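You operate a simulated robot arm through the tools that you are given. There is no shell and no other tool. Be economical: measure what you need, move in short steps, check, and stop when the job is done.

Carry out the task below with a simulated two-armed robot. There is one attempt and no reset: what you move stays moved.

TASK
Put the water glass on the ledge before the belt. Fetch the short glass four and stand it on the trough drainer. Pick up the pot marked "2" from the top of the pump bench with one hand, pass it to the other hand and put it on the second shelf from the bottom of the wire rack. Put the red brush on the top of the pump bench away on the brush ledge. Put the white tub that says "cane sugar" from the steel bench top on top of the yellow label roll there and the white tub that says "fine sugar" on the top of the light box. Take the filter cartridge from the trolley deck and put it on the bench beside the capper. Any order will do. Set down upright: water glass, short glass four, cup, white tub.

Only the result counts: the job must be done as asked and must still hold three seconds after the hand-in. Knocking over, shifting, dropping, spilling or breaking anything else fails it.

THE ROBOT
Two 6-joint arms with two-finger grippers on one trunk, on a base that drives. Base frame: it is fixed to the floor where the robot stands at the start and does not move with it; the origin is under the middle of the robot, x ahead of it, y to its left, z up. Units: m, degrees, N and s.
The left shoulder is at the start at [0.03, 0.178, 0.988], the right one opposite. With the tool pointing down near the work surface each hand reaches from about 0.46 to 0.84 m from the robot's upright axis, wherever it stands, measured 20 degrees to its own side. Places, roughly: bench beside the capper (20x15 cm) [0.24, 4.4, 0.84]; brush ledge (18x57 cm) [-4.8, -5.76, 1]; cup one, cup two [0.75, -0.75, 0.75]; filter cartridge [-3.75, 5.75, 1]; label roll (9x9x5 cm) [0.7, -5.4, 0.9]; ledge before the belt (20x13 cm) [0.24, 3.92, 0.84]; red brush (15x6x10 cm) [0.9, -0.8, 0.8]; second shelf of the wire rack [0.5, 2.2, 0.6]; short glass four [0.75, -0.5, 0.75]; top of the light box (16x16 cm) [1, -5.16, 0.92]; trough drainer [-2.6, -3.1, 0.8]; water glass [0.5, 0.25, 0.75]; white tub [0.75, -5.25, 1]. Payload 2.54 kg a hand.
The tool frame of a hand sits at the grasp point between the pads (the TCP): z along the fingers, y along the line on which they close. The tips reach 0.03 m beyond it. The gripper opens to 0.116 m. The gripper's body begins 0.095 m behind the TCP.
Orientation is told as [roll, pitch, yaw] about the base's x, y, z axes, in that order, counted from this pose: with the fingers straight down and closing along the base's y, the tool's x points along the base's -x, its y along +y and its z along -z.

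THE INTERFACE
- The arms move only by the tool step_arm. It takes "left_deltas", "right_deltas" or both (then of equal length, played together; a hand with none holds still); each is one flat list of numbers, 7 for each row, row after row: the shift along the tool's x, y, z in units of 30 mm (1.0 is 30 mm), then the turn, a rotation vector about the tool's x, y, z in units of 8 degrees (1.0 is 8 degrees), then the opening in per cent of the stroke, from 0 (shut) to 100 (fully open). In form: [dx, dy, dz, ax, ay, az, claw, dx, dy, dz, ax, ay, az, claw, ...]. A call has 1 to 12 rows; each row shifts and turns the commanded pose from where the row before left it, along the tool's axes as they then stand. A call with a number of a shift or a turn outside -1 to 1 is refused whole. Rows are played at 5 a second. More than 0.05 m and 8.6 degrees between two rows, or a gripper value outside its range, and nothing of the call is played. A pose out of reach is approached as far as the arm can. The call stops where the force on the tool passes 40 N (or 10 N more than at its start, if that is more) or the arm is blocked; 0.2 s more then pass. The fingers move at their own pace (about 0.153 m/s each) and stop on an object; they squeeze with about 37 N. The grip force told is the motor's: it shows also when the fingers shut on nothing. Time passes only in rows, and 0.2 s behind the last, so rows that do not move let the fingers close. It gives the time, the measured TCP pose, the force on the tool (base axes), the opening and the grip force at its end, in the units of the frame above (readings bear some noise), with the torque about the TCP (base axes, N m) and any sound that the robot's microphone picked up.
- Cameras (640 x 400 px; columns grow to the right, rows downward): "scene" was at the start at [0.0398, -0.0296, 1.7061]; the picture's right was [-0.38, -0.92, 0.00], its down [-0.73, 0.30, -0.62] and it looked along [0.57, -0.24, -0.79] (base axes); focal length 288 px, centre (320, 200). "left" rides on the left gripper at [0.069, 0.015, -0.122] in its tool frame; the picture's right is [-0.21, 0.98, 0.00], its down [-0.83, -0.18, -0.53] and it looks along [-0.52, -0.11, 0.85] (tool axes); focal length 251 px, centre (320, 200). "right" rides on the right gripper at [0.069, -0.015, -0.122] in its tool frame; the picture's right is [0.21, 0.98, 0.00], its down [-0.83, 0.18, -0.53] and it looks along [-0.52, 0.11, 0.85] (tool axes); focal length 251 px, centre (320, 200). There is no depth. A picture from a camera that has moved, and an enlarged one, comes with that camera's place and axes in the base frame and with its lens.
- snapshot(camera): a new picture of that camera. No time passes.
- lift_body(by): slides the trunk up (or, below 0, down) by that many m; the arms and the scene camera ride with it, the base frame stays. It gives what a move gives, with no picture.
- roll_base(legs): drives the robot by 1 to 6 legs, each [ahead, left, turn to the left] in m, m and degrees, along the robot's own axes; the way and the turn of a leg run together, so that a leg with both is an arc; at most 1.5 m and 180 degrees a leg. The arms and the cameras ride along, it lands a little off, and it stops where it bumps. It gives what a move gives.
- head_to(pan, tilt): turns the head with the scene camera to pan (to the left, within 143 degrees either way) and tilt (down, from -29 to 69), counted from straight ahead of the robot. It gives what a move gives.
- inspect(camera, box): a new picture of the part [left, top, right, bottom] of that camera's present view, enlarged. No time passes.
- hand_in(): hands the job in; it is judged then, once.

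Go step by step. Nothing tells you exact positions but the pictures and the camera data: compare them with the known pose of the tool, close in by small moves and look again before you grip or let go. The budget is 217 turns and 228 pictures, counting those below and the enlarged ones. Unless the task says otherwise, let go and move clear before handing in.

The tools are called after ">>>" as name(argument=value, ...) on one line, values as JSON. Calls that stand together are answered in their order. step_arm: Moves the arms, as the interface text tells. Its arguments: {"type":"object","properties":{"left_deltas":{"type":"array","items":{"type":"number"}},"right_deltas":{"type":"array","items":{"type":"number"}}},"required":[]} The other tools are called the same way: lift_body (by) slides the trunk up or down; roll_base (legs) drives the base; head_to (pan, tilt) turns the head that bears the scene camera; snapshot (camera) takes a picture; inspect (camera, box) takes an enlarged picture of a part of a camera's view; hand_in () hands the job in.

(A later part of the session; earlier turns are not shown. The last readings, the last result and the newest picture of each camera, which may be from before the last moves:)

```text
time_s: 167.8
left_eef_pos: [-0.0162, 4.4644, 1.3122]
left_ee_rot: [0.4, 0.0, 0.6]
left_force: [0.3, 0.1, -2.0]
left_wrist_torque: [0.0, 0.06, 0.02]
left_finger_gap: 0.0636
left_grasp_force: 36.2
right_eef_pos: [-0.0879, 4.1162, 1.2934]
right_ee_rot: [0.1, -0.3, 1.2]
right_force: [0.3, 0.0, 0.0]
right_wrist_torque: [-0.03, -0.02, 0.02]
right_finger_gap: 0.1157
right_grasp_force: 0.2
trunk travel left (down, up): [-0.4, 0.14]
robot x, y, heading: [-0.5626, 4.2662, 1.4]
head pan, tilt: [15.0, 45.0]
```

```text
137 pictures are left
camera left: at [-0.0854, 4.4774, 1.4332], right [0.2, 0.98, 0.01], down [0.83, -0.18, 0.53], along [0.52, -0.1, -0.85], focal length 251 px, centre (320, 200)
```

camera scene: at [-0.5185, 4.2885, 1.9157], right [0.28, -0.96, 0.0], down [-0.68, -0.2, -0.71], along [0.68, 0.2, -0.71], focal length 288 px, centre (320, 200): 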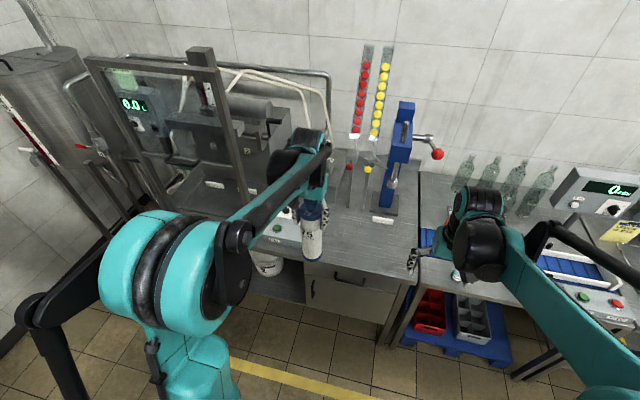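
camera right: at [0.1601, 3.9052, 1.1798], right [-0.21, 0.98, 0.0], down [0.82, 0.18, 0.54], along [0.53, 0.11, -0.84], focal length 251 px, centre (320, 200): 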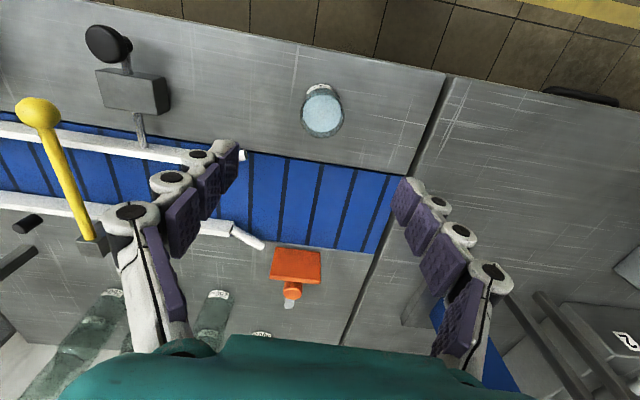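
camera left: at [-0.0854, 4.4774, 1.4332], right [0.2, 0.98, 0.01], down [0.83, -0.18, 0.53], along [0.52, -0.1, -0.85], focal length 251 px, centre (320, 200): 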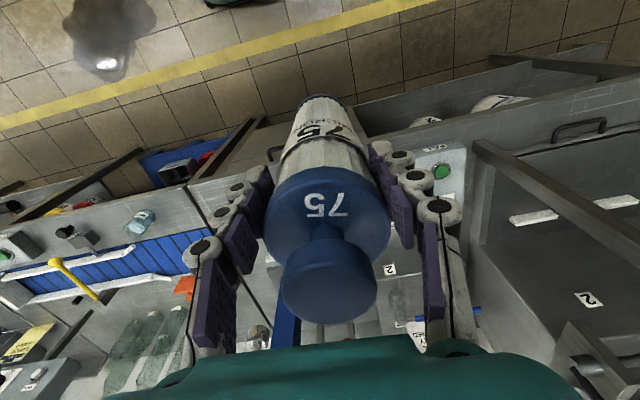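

Target spot (0.24,4.40) is bare bench in front of the capper. Roll ahead 0.2, lower the trunk.

>>> roll_base(legs=[[0.2, 0, -1.2]])

>>> lift_body(by=-0.19)

>>> snapshot(camera="scene")

>>> snapshot(camera="left")

```text
time_s: 169.4
left_eef_pos: [0.1848, 4.4547, 1.3113]
left_ee_rot: [0.5, -0.1, -0.5]
left_force: [-0.3, -0.5, -2.7]
left_wrist_torque: [-0.03, 0.04, 0.01]
left_finger_gap: 0.0637
left_grasp_force: 37.4
right_eef_pos: [0.1051, 4.1092, 1.2948]
right_ee_rot: [0.1, -0.4, 0.2]
right_force: [1.1, 0.4, -0.3]
right_wrist_torque: [0.02, -0.02, -0.01]
right_finger_gap: 0.1159
right_grasp_force: 0.2
trunk travel left (down, up): [-0.4, 0.14]
robot x, y, heading: [-0.3724, 4.2682, 0.1]
head pan, tilt: [15.0, 45.0]
```

```text
time_s: 171.5
left_eef_pos: [0.1852, 4.4555, 1.1223]
left_ee_rot: [0.5, 0.0, -0.4]
left_force: [0.1, -0.2, -2.2]
left_wrist_torque: [0.0, 0.04, -0.01]
left_finger_gap: 0.0634
left_grasp_force: 37.2
right_eef_pos: [0.1051, 4.1077, 1.1036]
right_ee_rot: [0.1, -0.3, 0.1]
right_force: [-0.2, 0.8, 0.4]
right_wrist_torque: [-0.01, 0.0, 0.01]
right_finger_gap: 0.116
right_grasp_force: 0.0
trunk travel left (down, up): [-0.21, 0.33]
robot x, y, heading: [-0.3698, 4.2686, 0.2]
head pan, tilt: [15.0, 45.0]
```

```text
136 pictures are left
camera scene: at [-0.321, 4.2899, 1.7258], right [0.26, -0.97, 0.0], down [-0.68, -0.18, -0.71], along [0.68, 0.18, -0.71], focal length 288 px, centre (320, 200)
```

scene: 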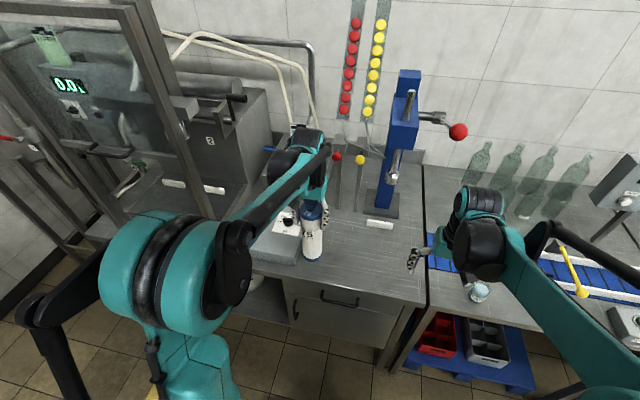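

```text
135 pictures are left
camera left: at [0.116, 4.4695, 1.2435], right [0.22, 0.97, 0.01], down [0.82, -0.19, 0.53], along [0.52, -0.11, -0.85], focal length 251 px, centre (320, 200)
```

left: 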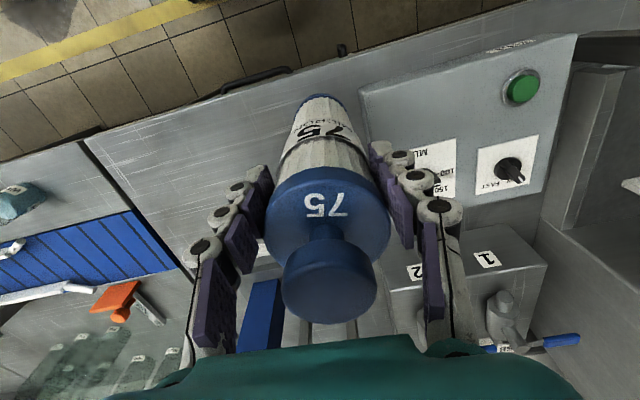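

>>> step_arm(left_deltas=[-0.9, -0.92, 0, 0, 0, 0, 0, -0.9, -0.92, 0, 0, 0, 0, 0, 0, 0, 0.8, 0, 0, 0, 0, 0, 0, 0.8, 0, 0, 0, 0, 0, 0, 0.8, 0, 0, 0, 0, 0, 0, 0, 0, 0, 0, 0])

>>> inspect(camera="scene", box=[240, 170, 430, 310])

>>> snapshot(camera="left")

```text
time_s: 172.9
left_eef_pos: [0.2377, 4.4014, 1.0486]
left_ee_rot: [0.4, 0.0, -0.5]
left_force: [0.2, 0.6, -2.2]
left_wrist_torque: [-0.02, 0.05, -0.03]
left_finger_gap: 0.0638
left_grasp_force: 37.1
right_eef_pos: [0.1049, 4.1072, 1.1036]
right_ee_rot: [0.2, -0.4, 0.1]
right_force: [-0.1, -0.3, 0.0]
right_wrist_torque: [0.01, -0.04, 0.0]
right_finger_gap: 0.1158
right_grasp_force: 0.1
trunk travel left (down, up): [-0.21, 0.33]
robot x, y, heading: [-0.3694, 4.2705, -0.1]
head pan, tilt: [15.0, 45.0]
```

```text
2.86 times, centred on (335, 240) of scene
camera zoom: at [-0.3213, 4.2896, 1.7257], right [0.26, -0.97, 0.0], down [-0.68, -0.18, -0.71], along [0.68, 0.18, -0.71], focal length 822 px, centre (277, 86)
```

zoom: 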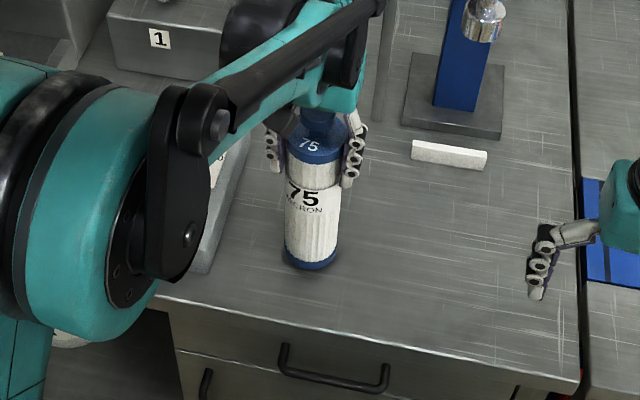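

```text
133 pictures are left
camera left: at [0.1689, 4.4149, 1.1706], right [0.22, 0.97, 0.01], down [0.82, -0.19, 0.53], along [0.52, -0.11, -0.85], focal length 251 px, centre (320, 200)
```

left: 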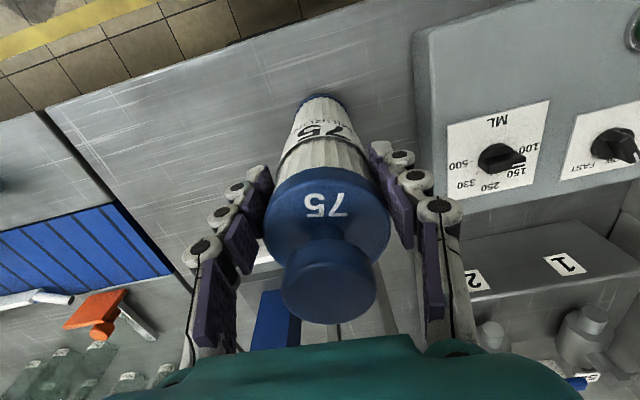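

Over the spot; lower in small steps to contact.

>>> step_arm(left_deltas=[0, 0, 0.2, 0, 0, 0, 0, 0, 0, 0.15, 0, 0, 0, 0, 0, 0, 0.12, 0, 0, 0, 0, 0, 0, 0.12, 0, 0, 0, 0, 0, 0, 0.12, 0, 0, 0, 0, 0, 0, 0, 0, 0, 0, 0])

```text
time_s: 174.3
left_eef_pos: [0.2358, 4.4002, 1.0293]
left_ee_rot: [0.6, -0.2, -0.4]
left_force: [1.2, 4.9, 33.1]
left_wrist_torque: [0.24, -0.43, 0.06]
left_finger_gap: 0.0638
left_grasp_force: 36.7
right_eef_pos: [0.103, 4.1083, 1.1049]
right_ee_rot: [0.2, -0.5, 0.1]
right_force: [0.2, -0.5, -0.6]
right_wrist_torque: [0.0, 0.06, 0.0]
right_finger_gap: 0.1162
right_grasp_force: 0.0
trunk travel left (down, up): [-0.21, 0.33]
robot x, y, heading: [-0.3758, 4.2727, 0.4]
head pan, tilt: [15.0, 45.0]
```

Contact (33 N up). Ease slightly, release, rise.

>>> step_arm(left_deltas=[0, 0, -0.12, 0, 0, 0, 0, 0, 0, 0, 0, 0, 0, 60, 0, 0, 0, 0, 0, 0, 80, 0, 0, 0, 0, 0, 0, 90, 0, 0, -0.6, 0, 0, 0, 90, 0, 0, -1, 0, 0, 0, 90, 0, 0, -1, 0, 0, 0, 90, 0, 0, -1, 0, 0, 0, 90, 0, 0, -1, 0, 0, 0, 90])

>>> snapshot(camera="left")

>>> snapshot(camera="scene")

```text
time_s: 176.3
left_eef_pos: [0.2361, 4.3988, 1.171]
left_ee_rot: [0.4, -0.1, -0.6]
left_force: [0.1, -0.2, -0.1]
left_wrist_torque: [0.01, -0.01, -0.02]
left_finger_gap: 0.1045
left_grasp_force: 0.1
right_eef_pos: [0.1056, 4.108, 1.1041]
right_ee_rot: [0.1, -0.4, 0.2]
right_force: [-1.0, -0.6, 0.8]
right_wrist_torque: [0.01, -0.02, 0.0]
right_finger_gap: 0.1161
right_grasp_force: 0.0
trunk travel left (down, up): [-0.21, 0.33]
robot x, y, heading: [-0.3715, 4.2665, 0.1]
head pan, tilt: [15.0, 45.0]
```

```text
132 pictures are left
camera left: at [0.1694, 4.4134, 1.2914], right [0.22, 0.97, 0.01], down [0.82, -0.19, 0.53], along [0.52, -0.11, -0.85], focal length 251 px, centre (320, 200)
```

left: 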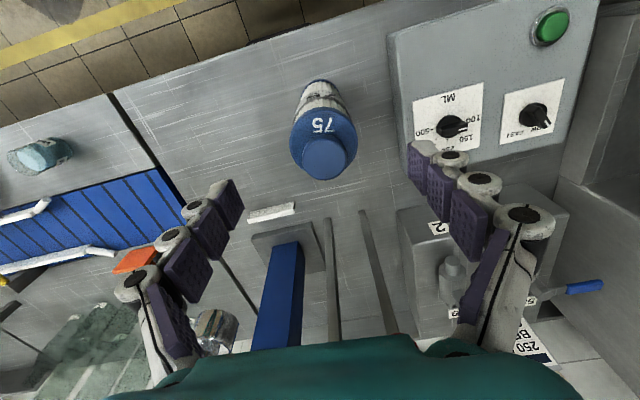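

```text
131 pictures are left
camera scene: at [-0.3217, 4.2897, 1.7257], right [0.26, -0.97, 0.0], down [-0.68, -0.18, -0.71], along [0.68, 0.18, -0.71], focal length 288 px, centre (320, 200)
```

scene: 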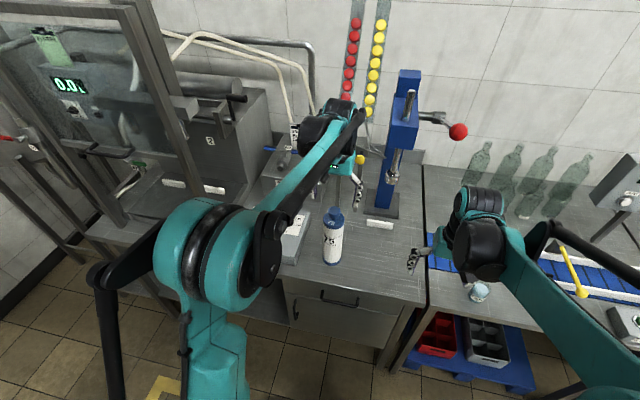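

Cartridge stands beside the capper. Retract, and drive back to the pump bench for glass four and the brush.

>>> step_arm(left_deltas=[0.3, 0, -0.8, 0, 0, 0, 100, 0.9, 0, 0, 0, 0, 0, 100, 0.9, 0, 0, 0, 0, 0, 100, 0.9, 0, 0, 0, 0, 0, 100, 0.9, 0, 0, 0, 0, 0, 100, 0.6, 0, 0, 0, 0, 0, 100])

>>> roll_base(legs=[[-0.6, 0, 0], [0, -1.5, 0], [0, -1.5, 0], [0, -1.5, 0], [0, -0.3, 0], [0.8, 0, 0]])

>>> head_to(pan=-15, tilt=40)

>>> snapshot(camera="scene")

```text
time_s: 177.7
left_eef_pos: [0.1017, 4.3997, 1.1936]
left_ee_rot: [0.5, -0.1, -0.5]
left_force: [0.0, 0.1, -0.2]
left_wrist_torque: [0.04, -0.01, -0.02]
left_finger_gap: 0.116
left_grasp_force: 0.1
right_eef_pos: [0.1046, 4.1084, 1.103]
right_ee_rot: [0.1, -0.5, 0.1]
right_force: [1.1, 0.6, 0.0]
right_wrist_torque: [0.01, -0.01, -0.02]
right_finger_gap: 0.1161
right_grasp_force: 0.1
trunk travel left (down, up): [-0.21, 0.33]
robot x, y, heading: [-0.3714, 4.2689, -0.0]
head pan, tilt: [15.0, 45.0]
```

```text
time_s: 207.8
left_eef_pos: [0.1926, -0.4657, 1.1934]
left_ee_rot: [0.5, -0.1, -2.9]
left_force: [-0.5, -0.7, -0.2]
left_wrist_torque: [0.02, 0.04, 0.04]
left_finger_gap: 0.1159
left_grasp_force: 0.1
right_eef_pos: [0.1821, -0.7563, 1.1019]
right_ee_rot: [0.1, -0.4, -2.3]
right_force: [-0.8, -0.1, 0.0]
right_wrist_torque: [-0.02, 0.01, -0.03]
right_finger_gap: 0.116
right_grasp_force: 0.1
trunk travel left (down, up): [-0.21, 0.33]
robot x, y, heading: [-0.2847, -0.576, -2.2]
head pan, tilt: [15.0, 45.0]
```

```text
time_s: 208.7
left_eef_pos: [0.1919, -0.4648, 1.1937]
left_ee_rot: [0.6, 0.0, -2.8]
left_force: [0.4, 0.5, -0.4]
left_wrist_torque: [0.01, -0.03, 0.01]
left_finger_gap: 0.1162
left_grasp_force: 0.1
right_eef_pos: [0.1826, -0.7569, 1.1033]
right_ee_rot: [0.1, -0.4, -2.2]
right_force: [0.4, -0.9, 0.0]
right_wrist_torque: [0.0, -0.02, -0.01]
right_finger_gap: 0.116
right_grasp_force: 0.0
trunk travel left (down, up): [-0.21, 0.33]
robot x, y, heading: [-0.2878, -0.574, -2.0]
head pan, tilt: [-15.0, 40.0]
```

```text
130 pictures are left
camera scene: at [-0.2343, -0.601, 1.7329], right [-0.3, -0.95, 0.0], down [-0.61, 0.19, -0.77], along [0.73, -0.23, -0.64], focal length 288 px, centre (320, 200)
```

scene: 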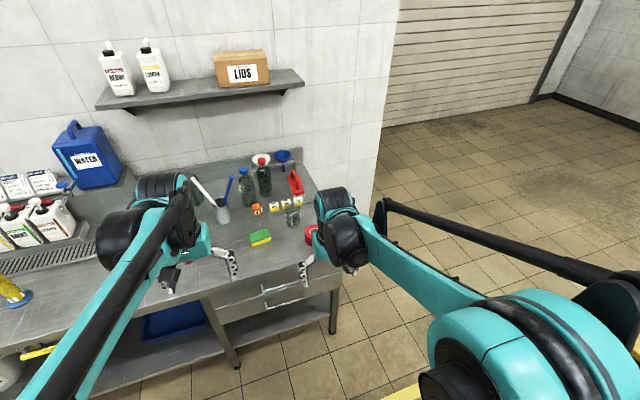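

>>> inspect(camera="scene", box=[180, 130, 330, 270])

```text
2.86 times, centred on (255, 200) of scene
camera zoom: at [-0.2343, -0.601, 1.7329], right [-0.3, -0.95, 0.0], down [-0.61, 0.19, -0.77], along [0.73, -0.23, -0.64], focal length 822 px, centre (506, 200)
```

zoom: 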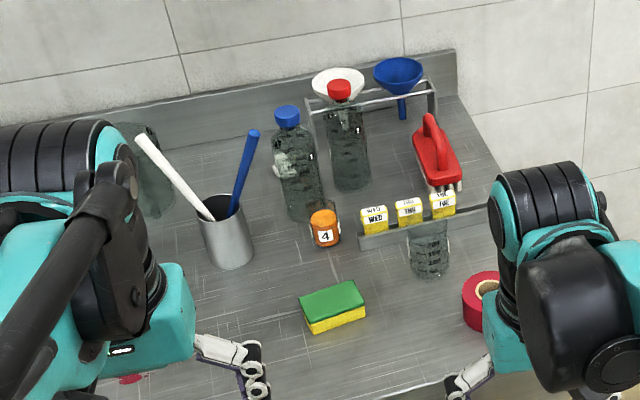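

Glass four is at about (0.79,−0.61), brush at about (0.88,−0.82). I move closer and square up.

>>> roll_base(legs=[[0.33, -0.18, 2]])

>>> snapshot(camera="left")

>>> snapshot(camera="right")

```text
time_s: 211.1
left_eef_pos: [0.5129, -0.6342, 1.1934]
left_ee_rot: [0.6, -0.2, -0.6]
left_force: [-0.5, 0.3, -0.8]
left_wrist_torque: [0.01, 0.01, 0.03]
left_finger_gap: 0.1159
left_grasp_force: 0.1
right_eef_pos: [0.516, -0.9267, 1.1031]
right_ee_rot: [0.1, -0.4, -0.1]
right_force: [0.2, -0.2, 0.0]
right_wrist_torque: [-0.01, 0.03, 0.02]
right_finger_gap: 0.1161
right_grasp_force: 0.1
trunk travel left (down, up): [-0.21, 0.33]
robot x, y, heading: [0.0411, -0.7635, -0.1]
head pan, tilt: [-15.0, 40.0]
```

```text
128 pictures are left
camera left: at [0.4452, -0.6196, 1.3149], right [0.22, 0.97, 0.01], down [0.82, -0.2, 0.53], along [0.52, -0.11, -0.85], focal length 251 px, centre (320, 200)
```

left: 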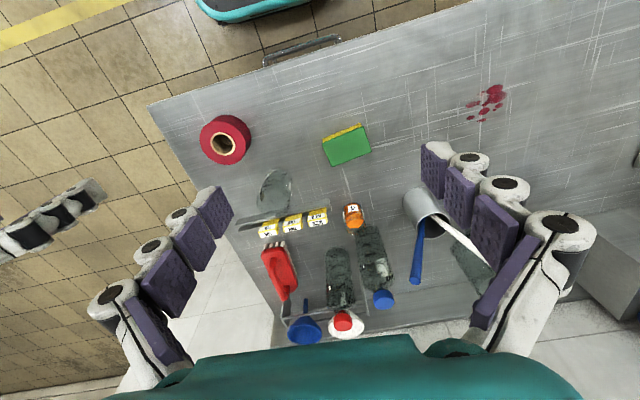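

```text
127 pictures are left
camera right: at [0.4463, -0.9421, 1.2234], right [-0.21, 0.98, 0.0], down [0.82, 0.18, 0.54], along [0.53, 0.12, -0.84], focal length 251 px, centre (320, 200)
```

right: 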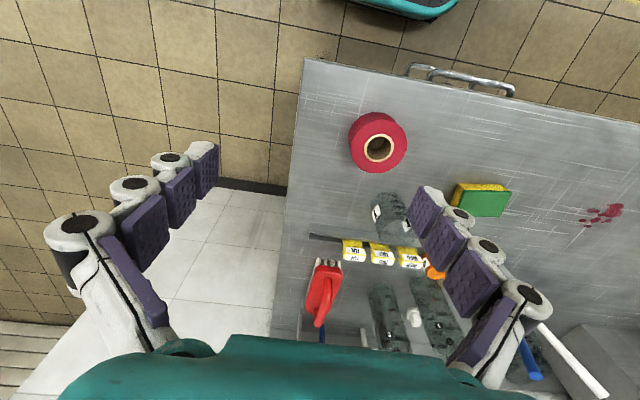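

Tilt the left hand 35° forward (to keep clear of the bottle behind) and approach glass four.

>>> step_arm(left_deltas=[0, 0, 0, 0, -0.875, 0, 80, 0, 0, 0, 0, -0.875, 0, 80, 0, 0, 0, 0, -0.875, 0, 80, 0, 0, 0, 0, -0.875, 0, 80, 0, 0, 0, 0, -0.875, 0, 80, -0.093, 0.048, 0.972, 0, 0, 0, 80, -0.093, 0.048, 0.972, 0, 0, 0, 80, -0.093, 0.048, 0.972, 0, 0, 0, 80, -0.093, 0.048, 0.972, 0, 0, 0, 80, -0.093, 0.048, 0.972, 0, 0, 0, 80, -0.093, 0.048, 0.972, 0, 0, 0, 80, -0.093, 0.048, 0.972, 0, 0, 0, 80])

>>> snapshot(camera="left")

```text
time_s: 213.7
left_eef_pos: [0.6485, -0.6231, 1.0378]
left_ee_rot: [0.7, -35.1, -1.0]
left_force: [0.6, 0.1, -0.6]
left_wrist_torque: [-0.01, 0.0, 0.0]
left_finger_gap: 0.0926
left_grasp_force: 0.0
right_eef_pos: [0.5159, -0.9253, 1.1027]
right_ee_rot: [0.1, -0.3, 0.0]
right_force: [-0.3, -0.2, 0.2]
right_wrist_torque: [0.0, 0.03, -0.01]
right_finger_gap: 0.1158
right_grasp_force: 0.1
trunk travel left (down, up): [-0.21, 0.33]
robot x, y, heading: [0.0379, -0.7659, -0.2]
head pan, tilt: [-15.0, 40.0]
```

```text
126 pictures are left
camera left: at [0.5219, -0.6076, 1.0965], right [0.19, 0.97, 0.13], down [0.37, -0.19, 0.91], along [0.91, -0.12, -0.39], focal length 251 px, centre (320, 200)
```

left: 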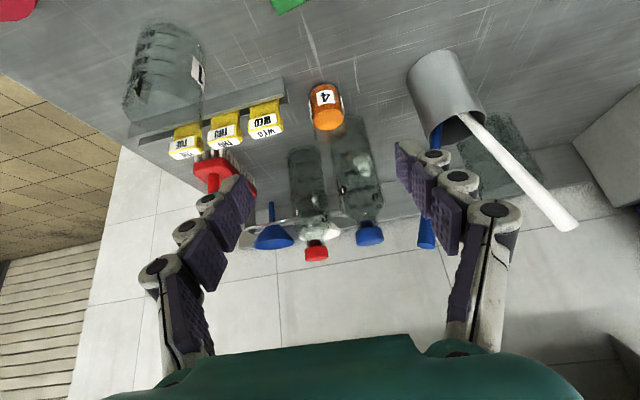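

>>> step_arm(left_deltas=[-0.05, 0.04, 0.9, 0, 0, 0, 80, -0.05, 0.04, 0.9, 0, 0, 0, 80, -0.05, 0.04, 0.9, 0, 0, 0, 80, -0.05, 0.04, 0.9, 0, 0, 0, 80, -0.05, 0.04, 0.9, 0, 0, 0, 80, -0.05, 0.04, 0.9, 0, 0, 0, 80, 0, 0, 0.9, 0, 0, 0, 80, 0, 0, 0, 0, 0, 0, 80])

>>> snapshot(camera="left")

```text
time_s: 215.5
left_eef_pos: [0.7624, -0.6165, 0.8891]
left_ee_rot: [0.7, -35.1, -1.0]
left_force: [-0.4, 0.5, 1.0]
left_wrist_torque: [0.02, 0.0, 0.04]
left_finger_gap: 0.0927
left_grasp_force: 0.1
right_eef_pos: [0.5153, -0.9253, 1.1041]
right_ee_rot: [0.1, -0.4, 0.0]
right_force: [0.3, 0.2, -1.1]
right_wrist_torque: [0.0, -0.01, 0.01]
right_finger_gap: 0.1159
right_grasp_force: 0.1
trunk travel left (down, up): [-0.21, 0.33]
robot x, y, heading: [0.0389, -0.7622, -0.1]
head pan, tilt: [-15.0, 40.0]
```

```text
125 pictures are left
camera left: at [0.6364, -0.6003, 0.9484], right [0.19, 0.97, 0.13], down [0.37, -0.19, 0.91], along [0.91, -0.12, -0.39], focal length 251 px, centre (320, 200)
```

left: 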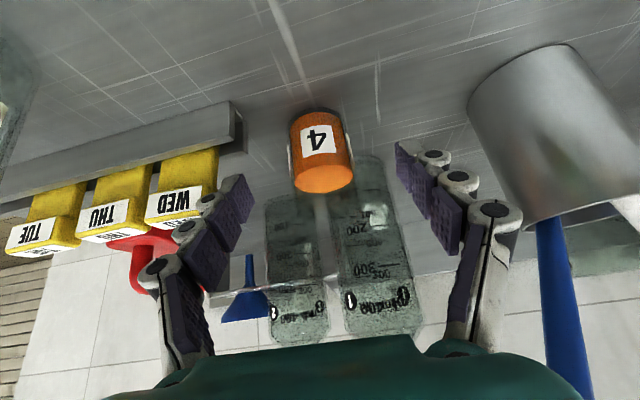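

The card strip is close to where the near finger would go, so I measure it before closing in.

>>> inspect(camera="left", box=[120, 60, 400, 280])

>>> inspect(camera="right", box=[280, 180, 460, 360])

>>> head_to(pan=10, tilt=45)

>>> snapshot(camera="scene")

```text
1.82 times, centred on (260, 170) of left
camera zoom: at [0.6364, -0.6003, 0.9484], right [0.19, 0.97, 0.13], down [0.37, -0.19, 0.91], along [0.91, -0.12, -0.39], focal length 457 px, centre (429, 254)
```

zoom: 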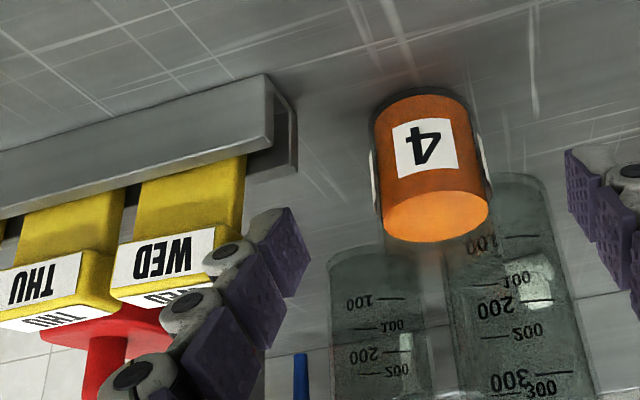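

```text
2.22 times, centred on (370, 270) of right
camera zoom: at [0.4451, -0.9418, 1.2239], right [-0.21, 0.98, 0.0], down [0.82, 0.18, 0.54], along [0.53, 0.12, -0.84], focal length 559 px, centre (209, 44)
```

zoom: 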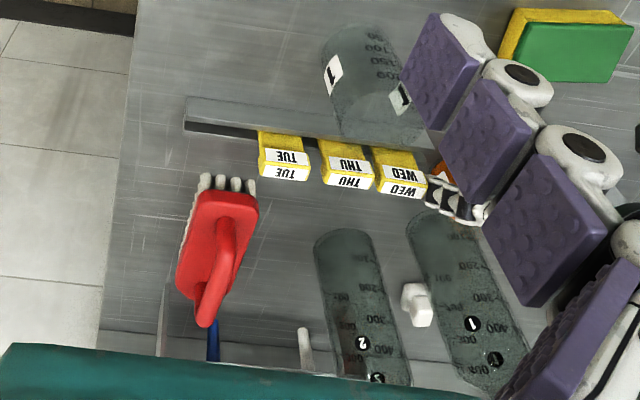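

```text
time_s: 216.4
left_eef_pos: [0.7627, -0.6151, 0.8894]
left_ee_rot: [0.6, -35.1, -1.0]
left_force: [-0.4, -0.6, 0.2]
left_wrist_torque: [0.0, -0.03, 0.03]
left_finger_gap: 0.0928
left_grasp_force: 0.1
right_eef_pos: [0.5152, -0.9254, 1.1028]
right_ee_rot: [0.2, -0.4, 0.0]
right_force: [0.0, -0.1, 0.6]
right_wrist_torque: [0.01, -0.02, -0.02]
right_finger_gap: 0.1162
right_grasp_force: 0.0
trunk travel left (down, up): [-0.21, 0.33]
robot x, y, heading: [0.0394, -0.7619, -0.1]
head pan, tilt: [10.0, 45.0]
```

```text
122 pictures are left
camera scene: at [0.0906, -0.7502, 1.7257], right [0.17, -0.99, 0.0], down [-0.7, -0.12, -0.71], along [0.7, 0.12, -0.71], focal length 288 px, centre (320, 200)
```

scene: 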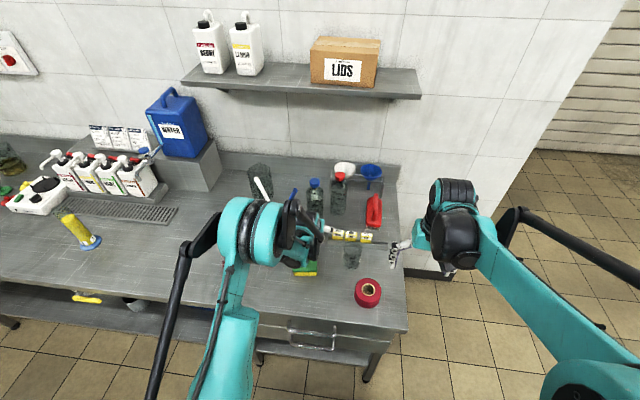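

The strip's end is at y≈−0.667, so I narrow the opening to ~6 cm and advance straight onto the glass.

>>> step_arm(left_deltas=[0, 0, 0, 0, 0, 0, 54, 0, 0, 0, 0, 0, 0, 54, 0, 0, 0.5, 0, 0, 0, 54, 0, 0, 0.5, 0, 0, 0, 54, 0, 0, 0, 0, 0, 0, 54])

>>> snapshot(camera="left")

```text
time_s: 217.6
left_eef_pos: [0.7808, -0.6168, 0.8642]
left_ee_rot: [0.7, -35.1, -1.0]
left_force: [0.4, -0.5, 0.3]
left_wrist_torque: [0.01, 0.03, 0.0]
left_finger_gap: 0.0625
left_grasp_force: 0.0
right_eef_pos: [0.5155, -0.9259, 1.1031]
right_ee_rot: [0.2, -0.4, 0.1]
right_force: [0.0, 0.2, -0.2]
right_wrist_torque: [-0.04, -0.01, 0.01]
right_finger_gap: 0.116
right_grasp_force: 0.1
trunk travel left (down, up): [-0.21, 0.33]
robot x, y, heading: [0.0398, -0.7651, -0.1]
head pan, tilt: [10.0, 45.0]
```

```text
121 pictures are left
camera left: at [0.6538, -0.6001, 0.9238], right [0.19, 0.97, 0.13], down [0.37, -0.19, 0.91], along [0.91, -0.12, -0.39], focal length 251 px, centre (320, 200)
```

left: 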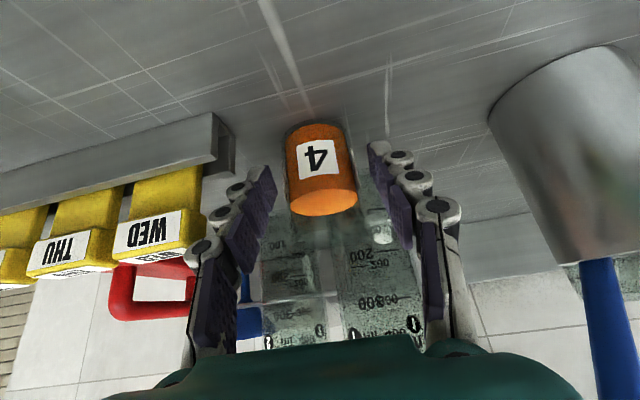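

Clear. Final half step, then close and lift straight up.

>>> step_arm(left_deltas=[0, 0, 0.5, 0, 0, 0, 54, 0, 0, 0, 0, 0, 0, 0, 0, 0, 0, 0, 0, 0, 0, 0, 0, 0, 0, 0, 0, 0])

>>> snapshot(camera="left")

```text
time_s: 218.6
left_eef_pos: [0.7884, -0.6163, 0.8515]
left_ee_rot: [0.8, -35.0, -1.1]
left_force: [0.2, 0.4, 0.4]
left_wrist_torque: [0.07, 0.02, -0.04]
left_finger_gap: 0.0441
left_grasp_force: 37.1
right_eef_pos: [0.514, -0.9254, 1.104]
right_ee_rot: [0.0, -0.4, 0.0]
right_force: [-0.2, 0.0, -0.3]
right_wrist_torque: [0.0, 0.0, -0.01]
right_finger_gap: 0.1161
right_grasp_force: 0.1
trunk travel left (down, up): [-0.21, 0.33]
robot x, y, heading: [0.042, -0.7652, -0.3]
head pan, tilt: [10.0, 45.0]
```

```text
120 pictures are left
camera left: at [0.6627, -0.5999, 0.9112], right [0.19, 0.97, 0.13], down [0.37, -0.19, 0.91], along [0.91, -0.12, -0.39], focal length 251 px, centre (320, 200)
```

left: 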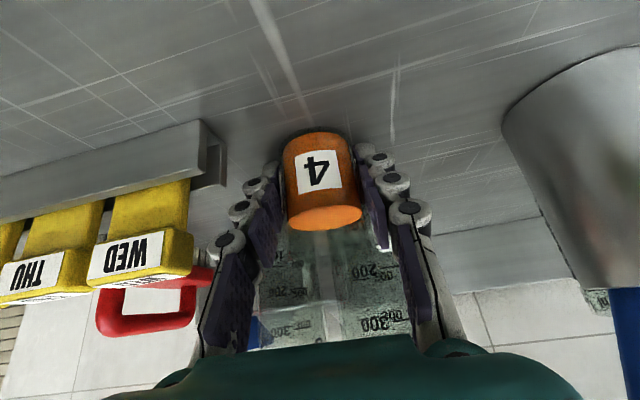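

>>> step_arm(left_deltas=[-0.3, 0, -0.42, 0, 0, 0, 0, -0.55, 0, -0.78, 0, 0, 0, 0, -0.55, 0, -0.78, 0, 0, 0, 0, -0.55, 0, -0.78, 0, 0, 0, 0, -0.55, 0, -0.78, 0, 0, 0, 0, -0.55, 0, -0.78, 0, 0, 0, 0, -0.55, 0, -0.78, 0, 0, 0, 0, 0.5, 0, -0.35, 0, 0, 0, 0, 0.7, 0.2, -0.49, 0, 0, 0, 0, 0.7, 0.3, -0.49, 0, 0, 0, 0, 0.7, 0.3, -0.49, 0, 0, 0, 0, 0.6, 0.3, -0.42, 0, 0, 0, 0])

>>> snapshot(camera="left")

```text
time_s: 221.2
left_eef_pos: [0.6718, -0.5833, 1.0395]
left_ee_rot: [0.7, -35.1, -1.0]
left_force: [0.6, -0.7, -1.2]
left_wrist_torque: [0.0, 0.01, 0.02]
left_finger_gap: 0.044
left_grasp_force: 36.6
right_eef_pos: [0.5158, -0.9257, 1.1031]
right_ee_rot: [0.1, -0.4, 0.0]
right_force: [-0.4, 0.4, -0.7]
right_wrist_torque: [-0.02, -0.03, 0.0]
right_finger_gap: 0.1159
right_grasp_force: 0.0
trunk travel left (down, up): [-0.21, 0.33]
robot x, y, heading: [0.0425, -0.7627, -0.1]
head pan, tilt: [10.0, 45.0]
```

```text
119 pictures are left
camera left: at [0.5454, -0.5683, 1.0988], right [0.19, 0.97, 0.13], down [0.37, -0.19, 0.91], along [0.91, -0.12, -0.39], focal length 251 px, centre (320, 200)
```

left: 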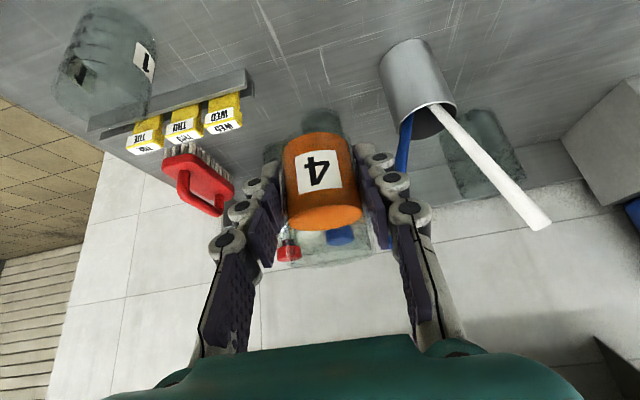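

Glass four is held. I retract it and shift the base so the right hand can reach the brush (≈(0.90,−0.83)).

>>> step_arm(left_deltas=[0.6, 0, -0.6, 0, 0, 0, 0, 0.6, 0, -0.6, 0, 0, 0, 0, 0.6, 0, -0.6, 0, 0, 0, 0, 0.6, 0, -0.6, 0, 0, 0, 0, 0.6, 0, -0.6, 0, 0, 0, 0, 0.6, 0, -0.6, 0, 0, 0, 0, 0.6, 0, -0.6, 0, 0, 0, 0])

>>> roll_base(legs=[[0.06, 0.12, 0]])

>>> step_arm(right_deltas=[-0.9, 0, 0, 0, 0, 0, 100, -0.9, 0, 0, 0, 0, 0, 100, -0.9, 0, 0, 0, 0, 0, 100, -0.9, 0, 0, 0, 0, 0, 100, -0.9, 0, 0, 0, 0, 0, 100, -0.9, 0, 0, 0, 0, 0, 100, -0.9, 0, 0, 0, 0, 0, 100, -0.9, 0, 0, 0, 0, 0, 100])

>>> snapshot(camera="right")

>>> inspect(camera="right", box=[210, 120, 430, 330])

```text
time_s: 222.8
left_eef_pos: [0.4961, -0.583, 1.0697]
left_ee_rot: [0.7, -35.2, -1.0]
left_force: [0.0, 0.9, -0.9]
left_wrist_torque: [-0.06, -0.02, -0.03]
left_finger_gap: 0.0441
left_grasp_force: 37.4
right_eef_pos: [0.5129, -0.9254, 1.1045]
right_ee_rot: [0.1, -0.5, -0.1]
right_force: [0.0, 0.7, 0.3]
right_wrist_torque: [0.02, -0.04, -0.01]
right_finger_gap: 0.116
right_grasp_force: 0.0
trunk travel left (down, up): [-0.21, 0.33]
robot x, y, heading: [0.0358, -0.7679, 0.0]
head pan, tilt: [10.0, 45.0]
```

```text
time_s: 224.1
left_eef_pos: [0.5574, -0.4639, 1.07]
left_ee_rot: [0.7, -35.0, -0.9]
left_force: [-0.5, -0.1, -1.5]
left_wrist_torque: [-0.03, 0.0, -0.02]
left_finger_gap: 0.0438
left_grasp_force: 37.1
right_eef_pos: [0.5755, -0.8061, 1.1033]
right_ee_rot: [0.0, -0.4, -0.1]
right_force: [0.4, 0.0, 0.7]
right_wrist_torque: [-0.08, 0.04, 0.02]
right_finger_gap: 0.116
right_grasp_force: 0.0
trunk travel left (down, up): [-0.21, 0.33]
robot x, y, heading: [0.1011, -0.6433, -0.2]
head pan, tilt: [10.0, 45.0]
```

```text
time_s: 225.9
left_eef_pos: [0.5581, -0.4646, 1.0675]
left_ee_rot: [0.7, -35.0, -1.0]
left_force: [0.4, 0.6, -1.8]
left_wrist_torque: [0.02, 0.0, 0.03]
left_finger_gap: 0.044
left_grasp_force: 36.8
right_eef_pos: [0.7916, -0.8088, 1.1039]
right_ee_rot: [0.2, -0.4, -0.1]
right_force: [-0.5, -0.3, 1.1]
right_wrist_torque: [0.03, -0.02, -0.02]
right_finger_gap: 0.1161
right_grasp_force: 0.1
trunk travel left (down, up): [-0.21, 0.33]
robot x, y, heading: [0.0965, -0.6438, 0.0]
head pan, tilt: [10.0, 45.0]
```

```text
118 pictures are left
camera right: at [0.7231, -0.8241, 1.2249], right [-0.21, 0.98, 0.0], down [0.82, 0.18, 0.54], along [0.53, 0.12, -0.84], focal length 251 px, centre (320, 200)
```

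right: 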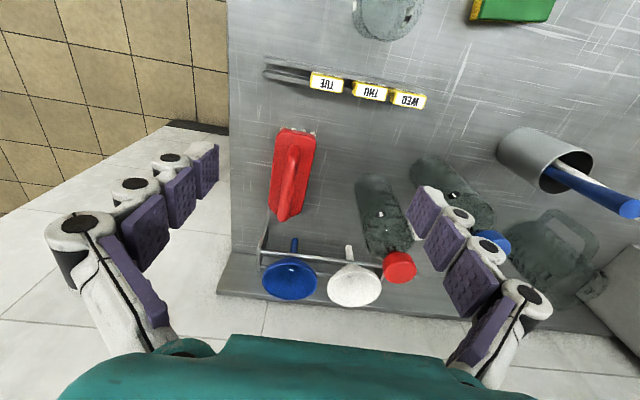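

```text
1.90 times, centred on (320, 225) of right
camera zoom: at [0.7231, -0.8241, 1.2249], right [-0.21, 0.98, 0.0], down [0.82, 0.18, 0.54], along [0.53, 0.12, -0.84], focal length 479 px, centre (320, 152)
```

zoom: 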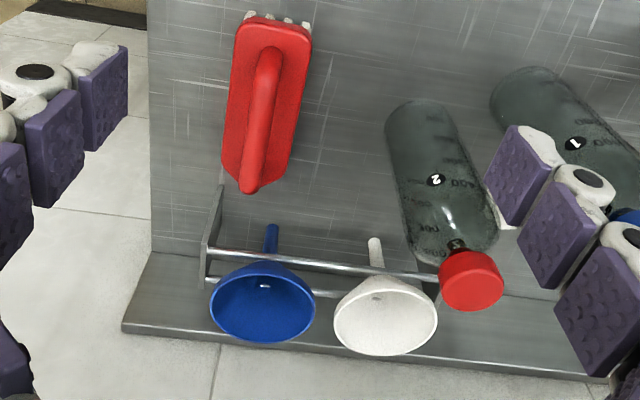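

Brush: along x, centre about (0.917,−0.829), body top z≈0.86. Move above and descend part way.

>>> step_arm(right_deltas=[-0.84, -0.14, 0, 0, 0, 0, 100, -0.84, -0.14, 0, 0, 0, 0, 100, -0.84, -0.14, 0, 0, 0, 0, 100, -0.84, -0.14, 0, 0, 0, 0, 100, -0.84, -0.14, 0, 0, 0, 0, 100, 0, 0, 1, 0, 0, 0, 100, 0, 0, 1, 0, 0, 0, 100, 0, 0, 1, 0, 0, 0, 100, 0, 0, 1, 0, 0, 0, 100, 0, 0, 1, 0, 0, 0, 100, 0, 0, 0, 0, 0, 0, 100])

>>> snapshot(camera="right")

```text
time_s: 228.3
left_eef_pos: [0.5575, -0.4641, 1.0694]
left_ee_rot: [0.7, -35.1, -1.0]
left_force: [-0.4, -0.1, -1.8]
left_wrist_torque: [0.0, 0.0, 0.02]
left_finger_gap: 0.044
left_grasp_force: 37.5
right_eef_pos: [0.8862, -0.8265, 0.9521]
right_ee_rot: [0.2, -0.5, -0.2]
right_force: [-1.1, 1.0, -0.4]
right_wrist_torque: [0.01, -0.03, -0.02]
right_finger_gap: 0.1161
right_grasp_force: 0.0
right hand out of reach, approached as far as the arm can: row 4, 5
trunk travel left (down, up): [-0.21, 0.33]
robot x, y, heading: [0.0978, -0.644, -0.2]
head pan, tilt: [10.0, 45.0]
```

```text
116 pictures are left
camera right: at [0.8161, -0.8419, 1.0717], right [-0.21, 0.98, 0.0], down [0.82, 0.18, 0.54], along [0.53, 0.12, -0.84], focal length 251 px, centre (320, 200)
```

right: 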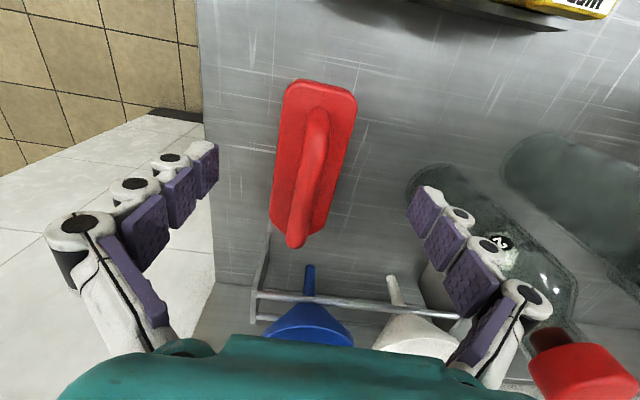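

Slightly short in x (0.886) but still on the brush body; I narrow the opening and go down.

>>> step_arm(right_deltas=[0, 0, 0, 0, 0, 0, 82, 0, 0, 0.8, 0, 0, 0, 82, 0, 0, 0.8, 0, 0, 0, 82, 0, 0, 0.8, 0, 0, 0, 82, 0, 0, 0.5, 0, 0, 0, 82, 0, 0, 0, 0, 0, 0, 82])

>>> snapshot(camera="right")

```text
time_s: 229.7
left_eef_pos: [0.5572, -0.466, 1.0685]
left_ee_rot: [0.6, -35.1, -1.1]
left_force: [0.1, 0.3, -1.0]
left_wrist_torque: [0.0, 0.02, -0.01]
left_finger_gap: 0.0439
left_grasp_force: 36.9
right_eef_pos: [0.8869, -0.8261, 0.865]
right_ee_rot: [0.2, -0.4, -0.2]
right_force: [0.0, 0.1, -0.9]
right_wrist_torque: [-0.02, -0.02, -0.01]
right_finger_gap: 0.0952
right_grasp_force: 0.1
trunk travel left (down, up): [-0.21, 0.33]
robot x, y, heading: [0.1014, -0.6464, 0.1]
head pan, tilt: [10.0, 45.0]
```

```text
115 pictures are left
camera right: at [0.8175, -0.8421, 0.984], right [-0.21, 0.98, 0.0], down [0.82, 0.18, 0.54], along [0.53, 0.12, -0.84], focal length 251 px, centre (320, 200)
```

right: 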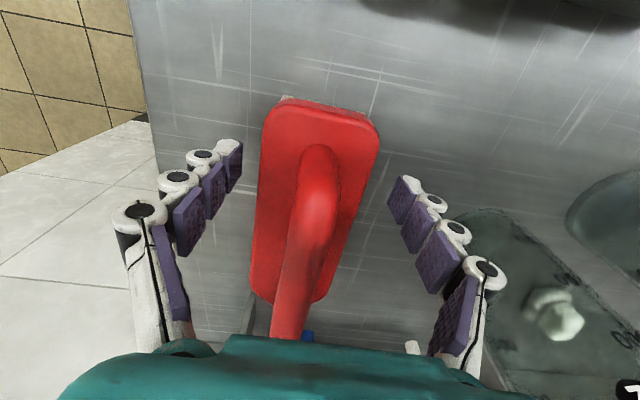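

Brush body between the pads. Close and lift.

>>> step_arm(right_deltas=[0, 0, 0, 0, 0, 0, 0, 0, 0, 0, 0, 0, 0, 0, 0, 0, 0, 0, 0, 0, 0, 0, 0, 0, 0, 0, 0, 0, 0, 0, -0.5, 0, 0, 0, 0, 0, 0, -0.9, 0, 0, 0, 0, 0, 0, -0.9, 0, 0, 0, 0, 0, 0, -0.9, 0, 0, 0, 0, 0, 0, -0.9, 0, 0, 0, 0, 0, 0, -0.9, 0, 0, 0, 0])

>>> snapshot(camera="right")

```text
time_s: 231.9
left_eef_pos: [0.5556, -0.4644, 1.069]
left_ee_rot: [0.8, -35.1, -1.1]
left_force: [-0.3, -0.3, -1.2]
left_wrist_torque: [-0.02, -0.02, 0.01]
left_finger_gap: 0.0441
left_grasp_force: 37.3
right_eef_pos: [0.8865, -0.8269, 1.015]
right_ee_rot: [0.0, -0.4, 0.0]
right_force: [0.1, 0.7, -1.9]
right_wrist_torque: [-0.01, 0.04, -0.03]
right_finger_gap: 0.059
right_grasp_force: 37.1
trunk travel left (down, up): [-0.21, 0.33]
robot x, y, heading: [0.1008, -0.6474, -0.3]
head pan, tilt: [10.0, 45.0]
```

```text
114 pictures are left
camera right: at [0.8158, -0.8424, 1.1352], right [-0.21, 0.98, 0.0], down [0.82, 0.18, 0.54], along [0.53, 0.12, -0.84], focal length 251 px, centre (320, 200)
```

right: 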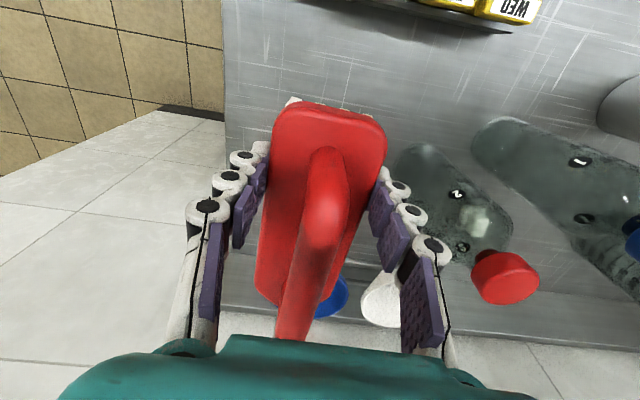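

Brush held. Retract it, back away from the bench and look toward the trough.

>>> step_arm(right_deltas=[0, 0, -0.8, 0, 0, 0, 0, 0, 0, -0.9, 0, 0, 0, 0, 0.8, 0, -0.5, 0, 0, 0, 0, 0.9, 0, 0, 0, 0, 0, 0, 0.9, 0, 0, 0, 0, 0, 0, 0.9, 0, 0, 0, 0, 0, 0, 0.9, 0, 0, 0, 0, 0, 0, 0.9, 0, 0, 0, 0, 0, 0, 0.9, 0, 0, 0, 0, 0, 0, 0.9, 0, 0, 0, 0, 0, 0, 0.9, 0, 0, 0, 0, 0, 0, 0.9, 0, 0, 0, 0, 0, 0])

>>> roll_base(legs=[[-0.9, 0, 0]])

>>> head_to(pan=-135, tilt=20)

>>> snapshot(camera="scene")

>>> head_to(pan=-80, tilt=20)

>>> snapshot(camera="scene")

```text
time_s: 234.5
left_eef_pos: [0.5569, -0.4641, 1.0694]
left_ee_rot: [0.7, -35.1, -1.0]
left_force: [0.0, 0.5, -0.9]
left_wrist_torque: [0.0, 0.01, 0.04]
left_finger_gap: 0.044
left_grasp_force: 37.1
right_eef_pos: [0.6176, -0.8256, 1.0802]
right_ee_rot: [0.0, -0.5, -0.1]
right_force: [0.2, 0.4, -1.5]
right_wrist_torque: [0.02, 0.02, 0.01]
right_finger_gap: 0.0589
right_grasp_force: 37.3
trunk travel left (down, up): [-0.21, 0.33]
robot x, y, heading: [0.1003, -0.6467, -0.2]
head pan, tilt: [10.0, 45.0]
```

```text
time_s: 239.2
left_eef_pos: [-0.3365, -0.4624, 1.07]
left_ee_rot: [0.7, -35.1, -1.0]
left_force: [0.4, -0.3, -0.4]
left_wrist_torque: [0.01, 0.05, 0.02]
left_finger_gap: 0.0442
left_grasp_force: 37.0
right_eef_pos: [-0.2747, -0.8226, 1.0788]
right_ee_rot: [0.2, -0.5, 0.2]
right_force: [0.3, -0.2, -1.3]
right_wrist_torque: [0.01, 0.04, 0.01]
right_finger_gap: 0.0593
right_grasp_force: 36.8
trunk travel left (down, up): [-0.21, 0.33]
robot x, y, heading: [-0.7941, -0.6427, 0.1]
head pan, tilt: [10.0, 45.0]
```

```text
time_s: 241.5
left_eef_pos: [-0.3353, -0.4629, 1.0693]
left_ee_rot: [0.7, -35.1, -0.9]
left_force: [0.1, 0.3, -1.2]
left_wrist_torque: [0.02, 0.01, 0.0]
left_finger_gap: 0.0439
left_grasp_force: 36.9
right_eef_pos: [-0.2731, -0.8237, 1.0783]
right_ee_rot: [0.1, -0.4, 0.2]
right_force: [-0.8, 0.4, -1.6]
right_wrist_torque: [0.0, 0.06, -0.01]
right_finger_gap: 0.059
right_grasp_force: 37.1
trunk travel left (down, up): [-0.21, 0.33]
robot x, y, heading: [-0.7913, -0.6434, -0.0]
head pan, tilt: [-135.0, 20.0]
```

```text
113 pictures are left
camera scene: at [-0.888, -0.711, 1.7644], right [-0.71, 0.71, 0.0], down [0.24, 0.24, -0.94], along [-0.66, -0.67, -0.34], focal length 288 px, centre (320, 200)
```

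scene: 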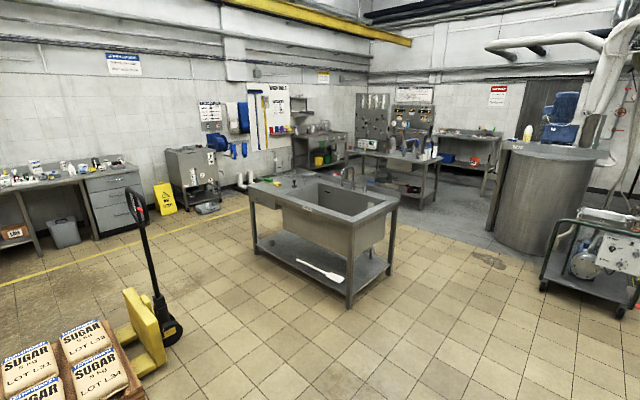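

```text
time_s: 242.7
left_eef_pos: [-0.3367, -0.464, 1.0699]
left_ee_rot: [0.8, -35.2, -1.0]
left_force: [0.5, -0.6, -2.4]
left_wrist_torque: [-0.02, 0.0, -0.02]
left_finger_gap: 0.0437
left_grasp_force: 37.1
right_eef_pos: [-0.2734, -0.8235, 1.0785]
right_ee_rot: [0.1, -0.3, 0.1]
right_force: [0.4, 0.6, -0.7]
right_wrist_torque: [-0.03, 0.06, 0.0]
right_finger_gap: 0.059
right_grasp_force: 37.0
trunk travel left (down, up): [-0.21, 0.33]
robot x, y, heading: [-0.7936, -0.6461, -0.2]
head pan, tilt: [-80.0, 20.0]
```

```text
112 pictures are left
camera scene: at [-0.806, -0.7368, 1.7644], right [-0.98, -0.17, 0.0], down [-0.06, 0.34, -0.94], along [0.16, -0.93, -0.34], focal length 288 px, centre (320, 200)
```

scene: 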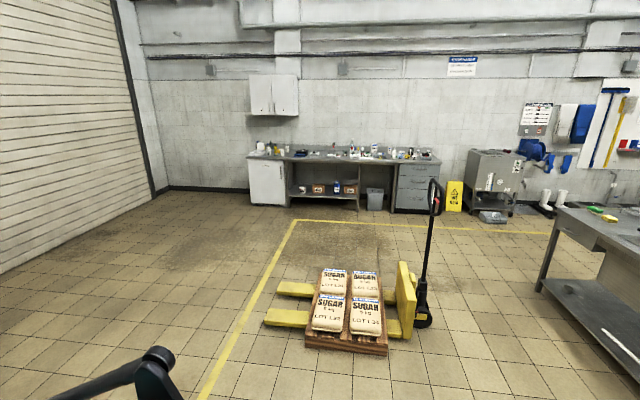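

The trough stands with its +x side at x≈−2.5, y −3.4…−2.0; the pallet jack ends at x≈−1.4. I turn round and drive to (−1.85,−2.9).

>>> roll_base(legs=[[0, 0, 180], [1.08, 0, 0], [0, 1.2, 0], [0, 0.95, 0]])

>>> head_to(pan=15, tilt=40)

>>> snapshot(camera="scene")

```text
time_s: 265.9
left_eef_pos: [-2.3089, -2.9815, 1.0685]
left_ee_rot: [0.6, -35.1, 179.9]
left_force: [-0.4, 0.8, -1.0]
left_wrist_torque: [-0.03, 0.0, -0.02]
left_finger_gap: 0.044
left_grasp_force: 37.1
right_eef_pos: [-2.3753, -2.6217, 1.0788]
right_ee_rot: [0.1, -0.3, -179.3]
right_force: [0.0, 0.0, -1.8]
right_wrist_torque: [0.0, -0.07, 0.0]
right_finger_gap: 0.059
right_grasp_force: 36.9
trunk travel left (down, up): [-0.21, 0.33]
robot x, y, heading: [-1.8562, -2.7929, -179.1]
head pan, tilt: [-80.0, 20.0]
```

```text
time_s: 267.6
left_eef_pos: [-2.3091, -2.981, 1.07]
left_ee_rot: [0.7, -35.1, 179.9]
left_force: [-0.1, -0.2, -1.4]
left_wrist_torque: [-0.01, 0.0, -0.01]
left_finger_gap: 0.0441
left_grasp_force: 36.6
right_eef_pos: [-2.3755, -2.6217, 1.0784]
right_ee_rot: [0.1, -0.5, -179.2]
right_force: [0.2, 0.9, -1.1]
right_wrist_torque: [-0.02, -0.06, 0.01]
right_finger_gap: 0.0589
right_grasp_force: 36.8
trunk travel left (down, up): [-0.21, 0.33]
robot x, y, heading: [-1.8529, -2.7964, -179.3]
head pan, tilt: [15.0, 40.0]
```

```text
111 pictures are left
camera scene: at [-1.9068, -2.8173, 1.7329], right [-0.27, 0.96, 0.0], down [0.62, 0.17, -0.77], along [-0.74, -0.21, -0.64], focal length 288 px, centre (320, 200)
```

scene: 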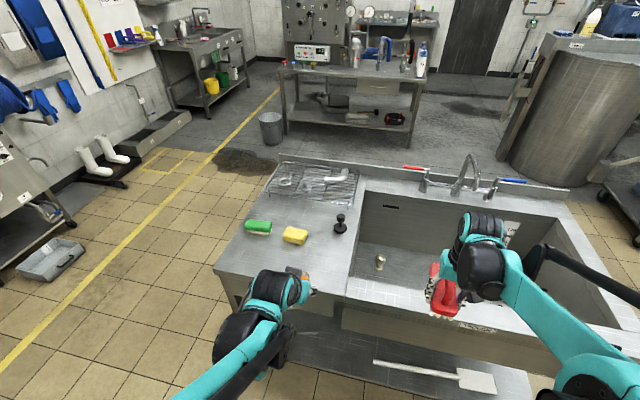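

>>> inspect(camera="scene", box=[200, 150, 380, 310])

>>> snapshot(camera="left")

```text
2.50 times, centred on (290, 230) of scene
camera zoom: at [-1.9068, -2.8173, 1.7329], right [-0.27, 0.96, 0.0], down [0.62, 0.17, -0.77], along [-0.74, -0.21, -0.64], focal length 720 px, centre (395, 125)
```

zoom: 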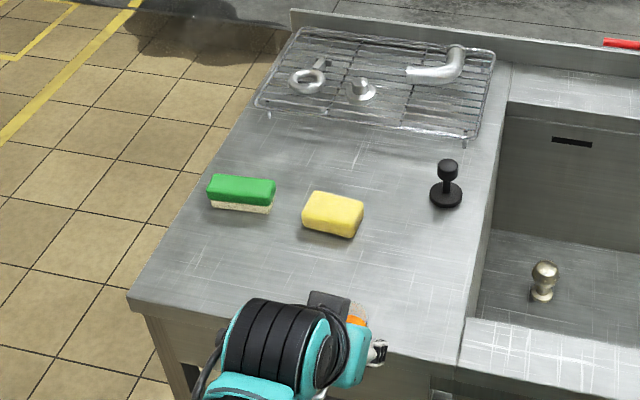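

```text
109 pictures are left
camera left: at [-2.1822, -2.9963, 1.129], right [-0.17, -0.98, 0.13], down [-0.37, 0.19, 0.91], along [-0.91, 0.11, -0.39], focal length 251 px, centre (320, 200)
```

left: 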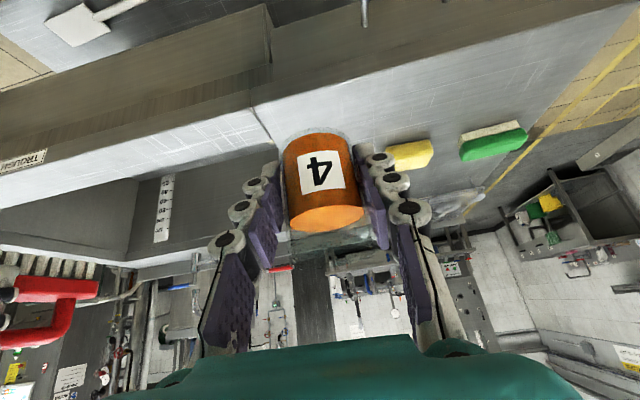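

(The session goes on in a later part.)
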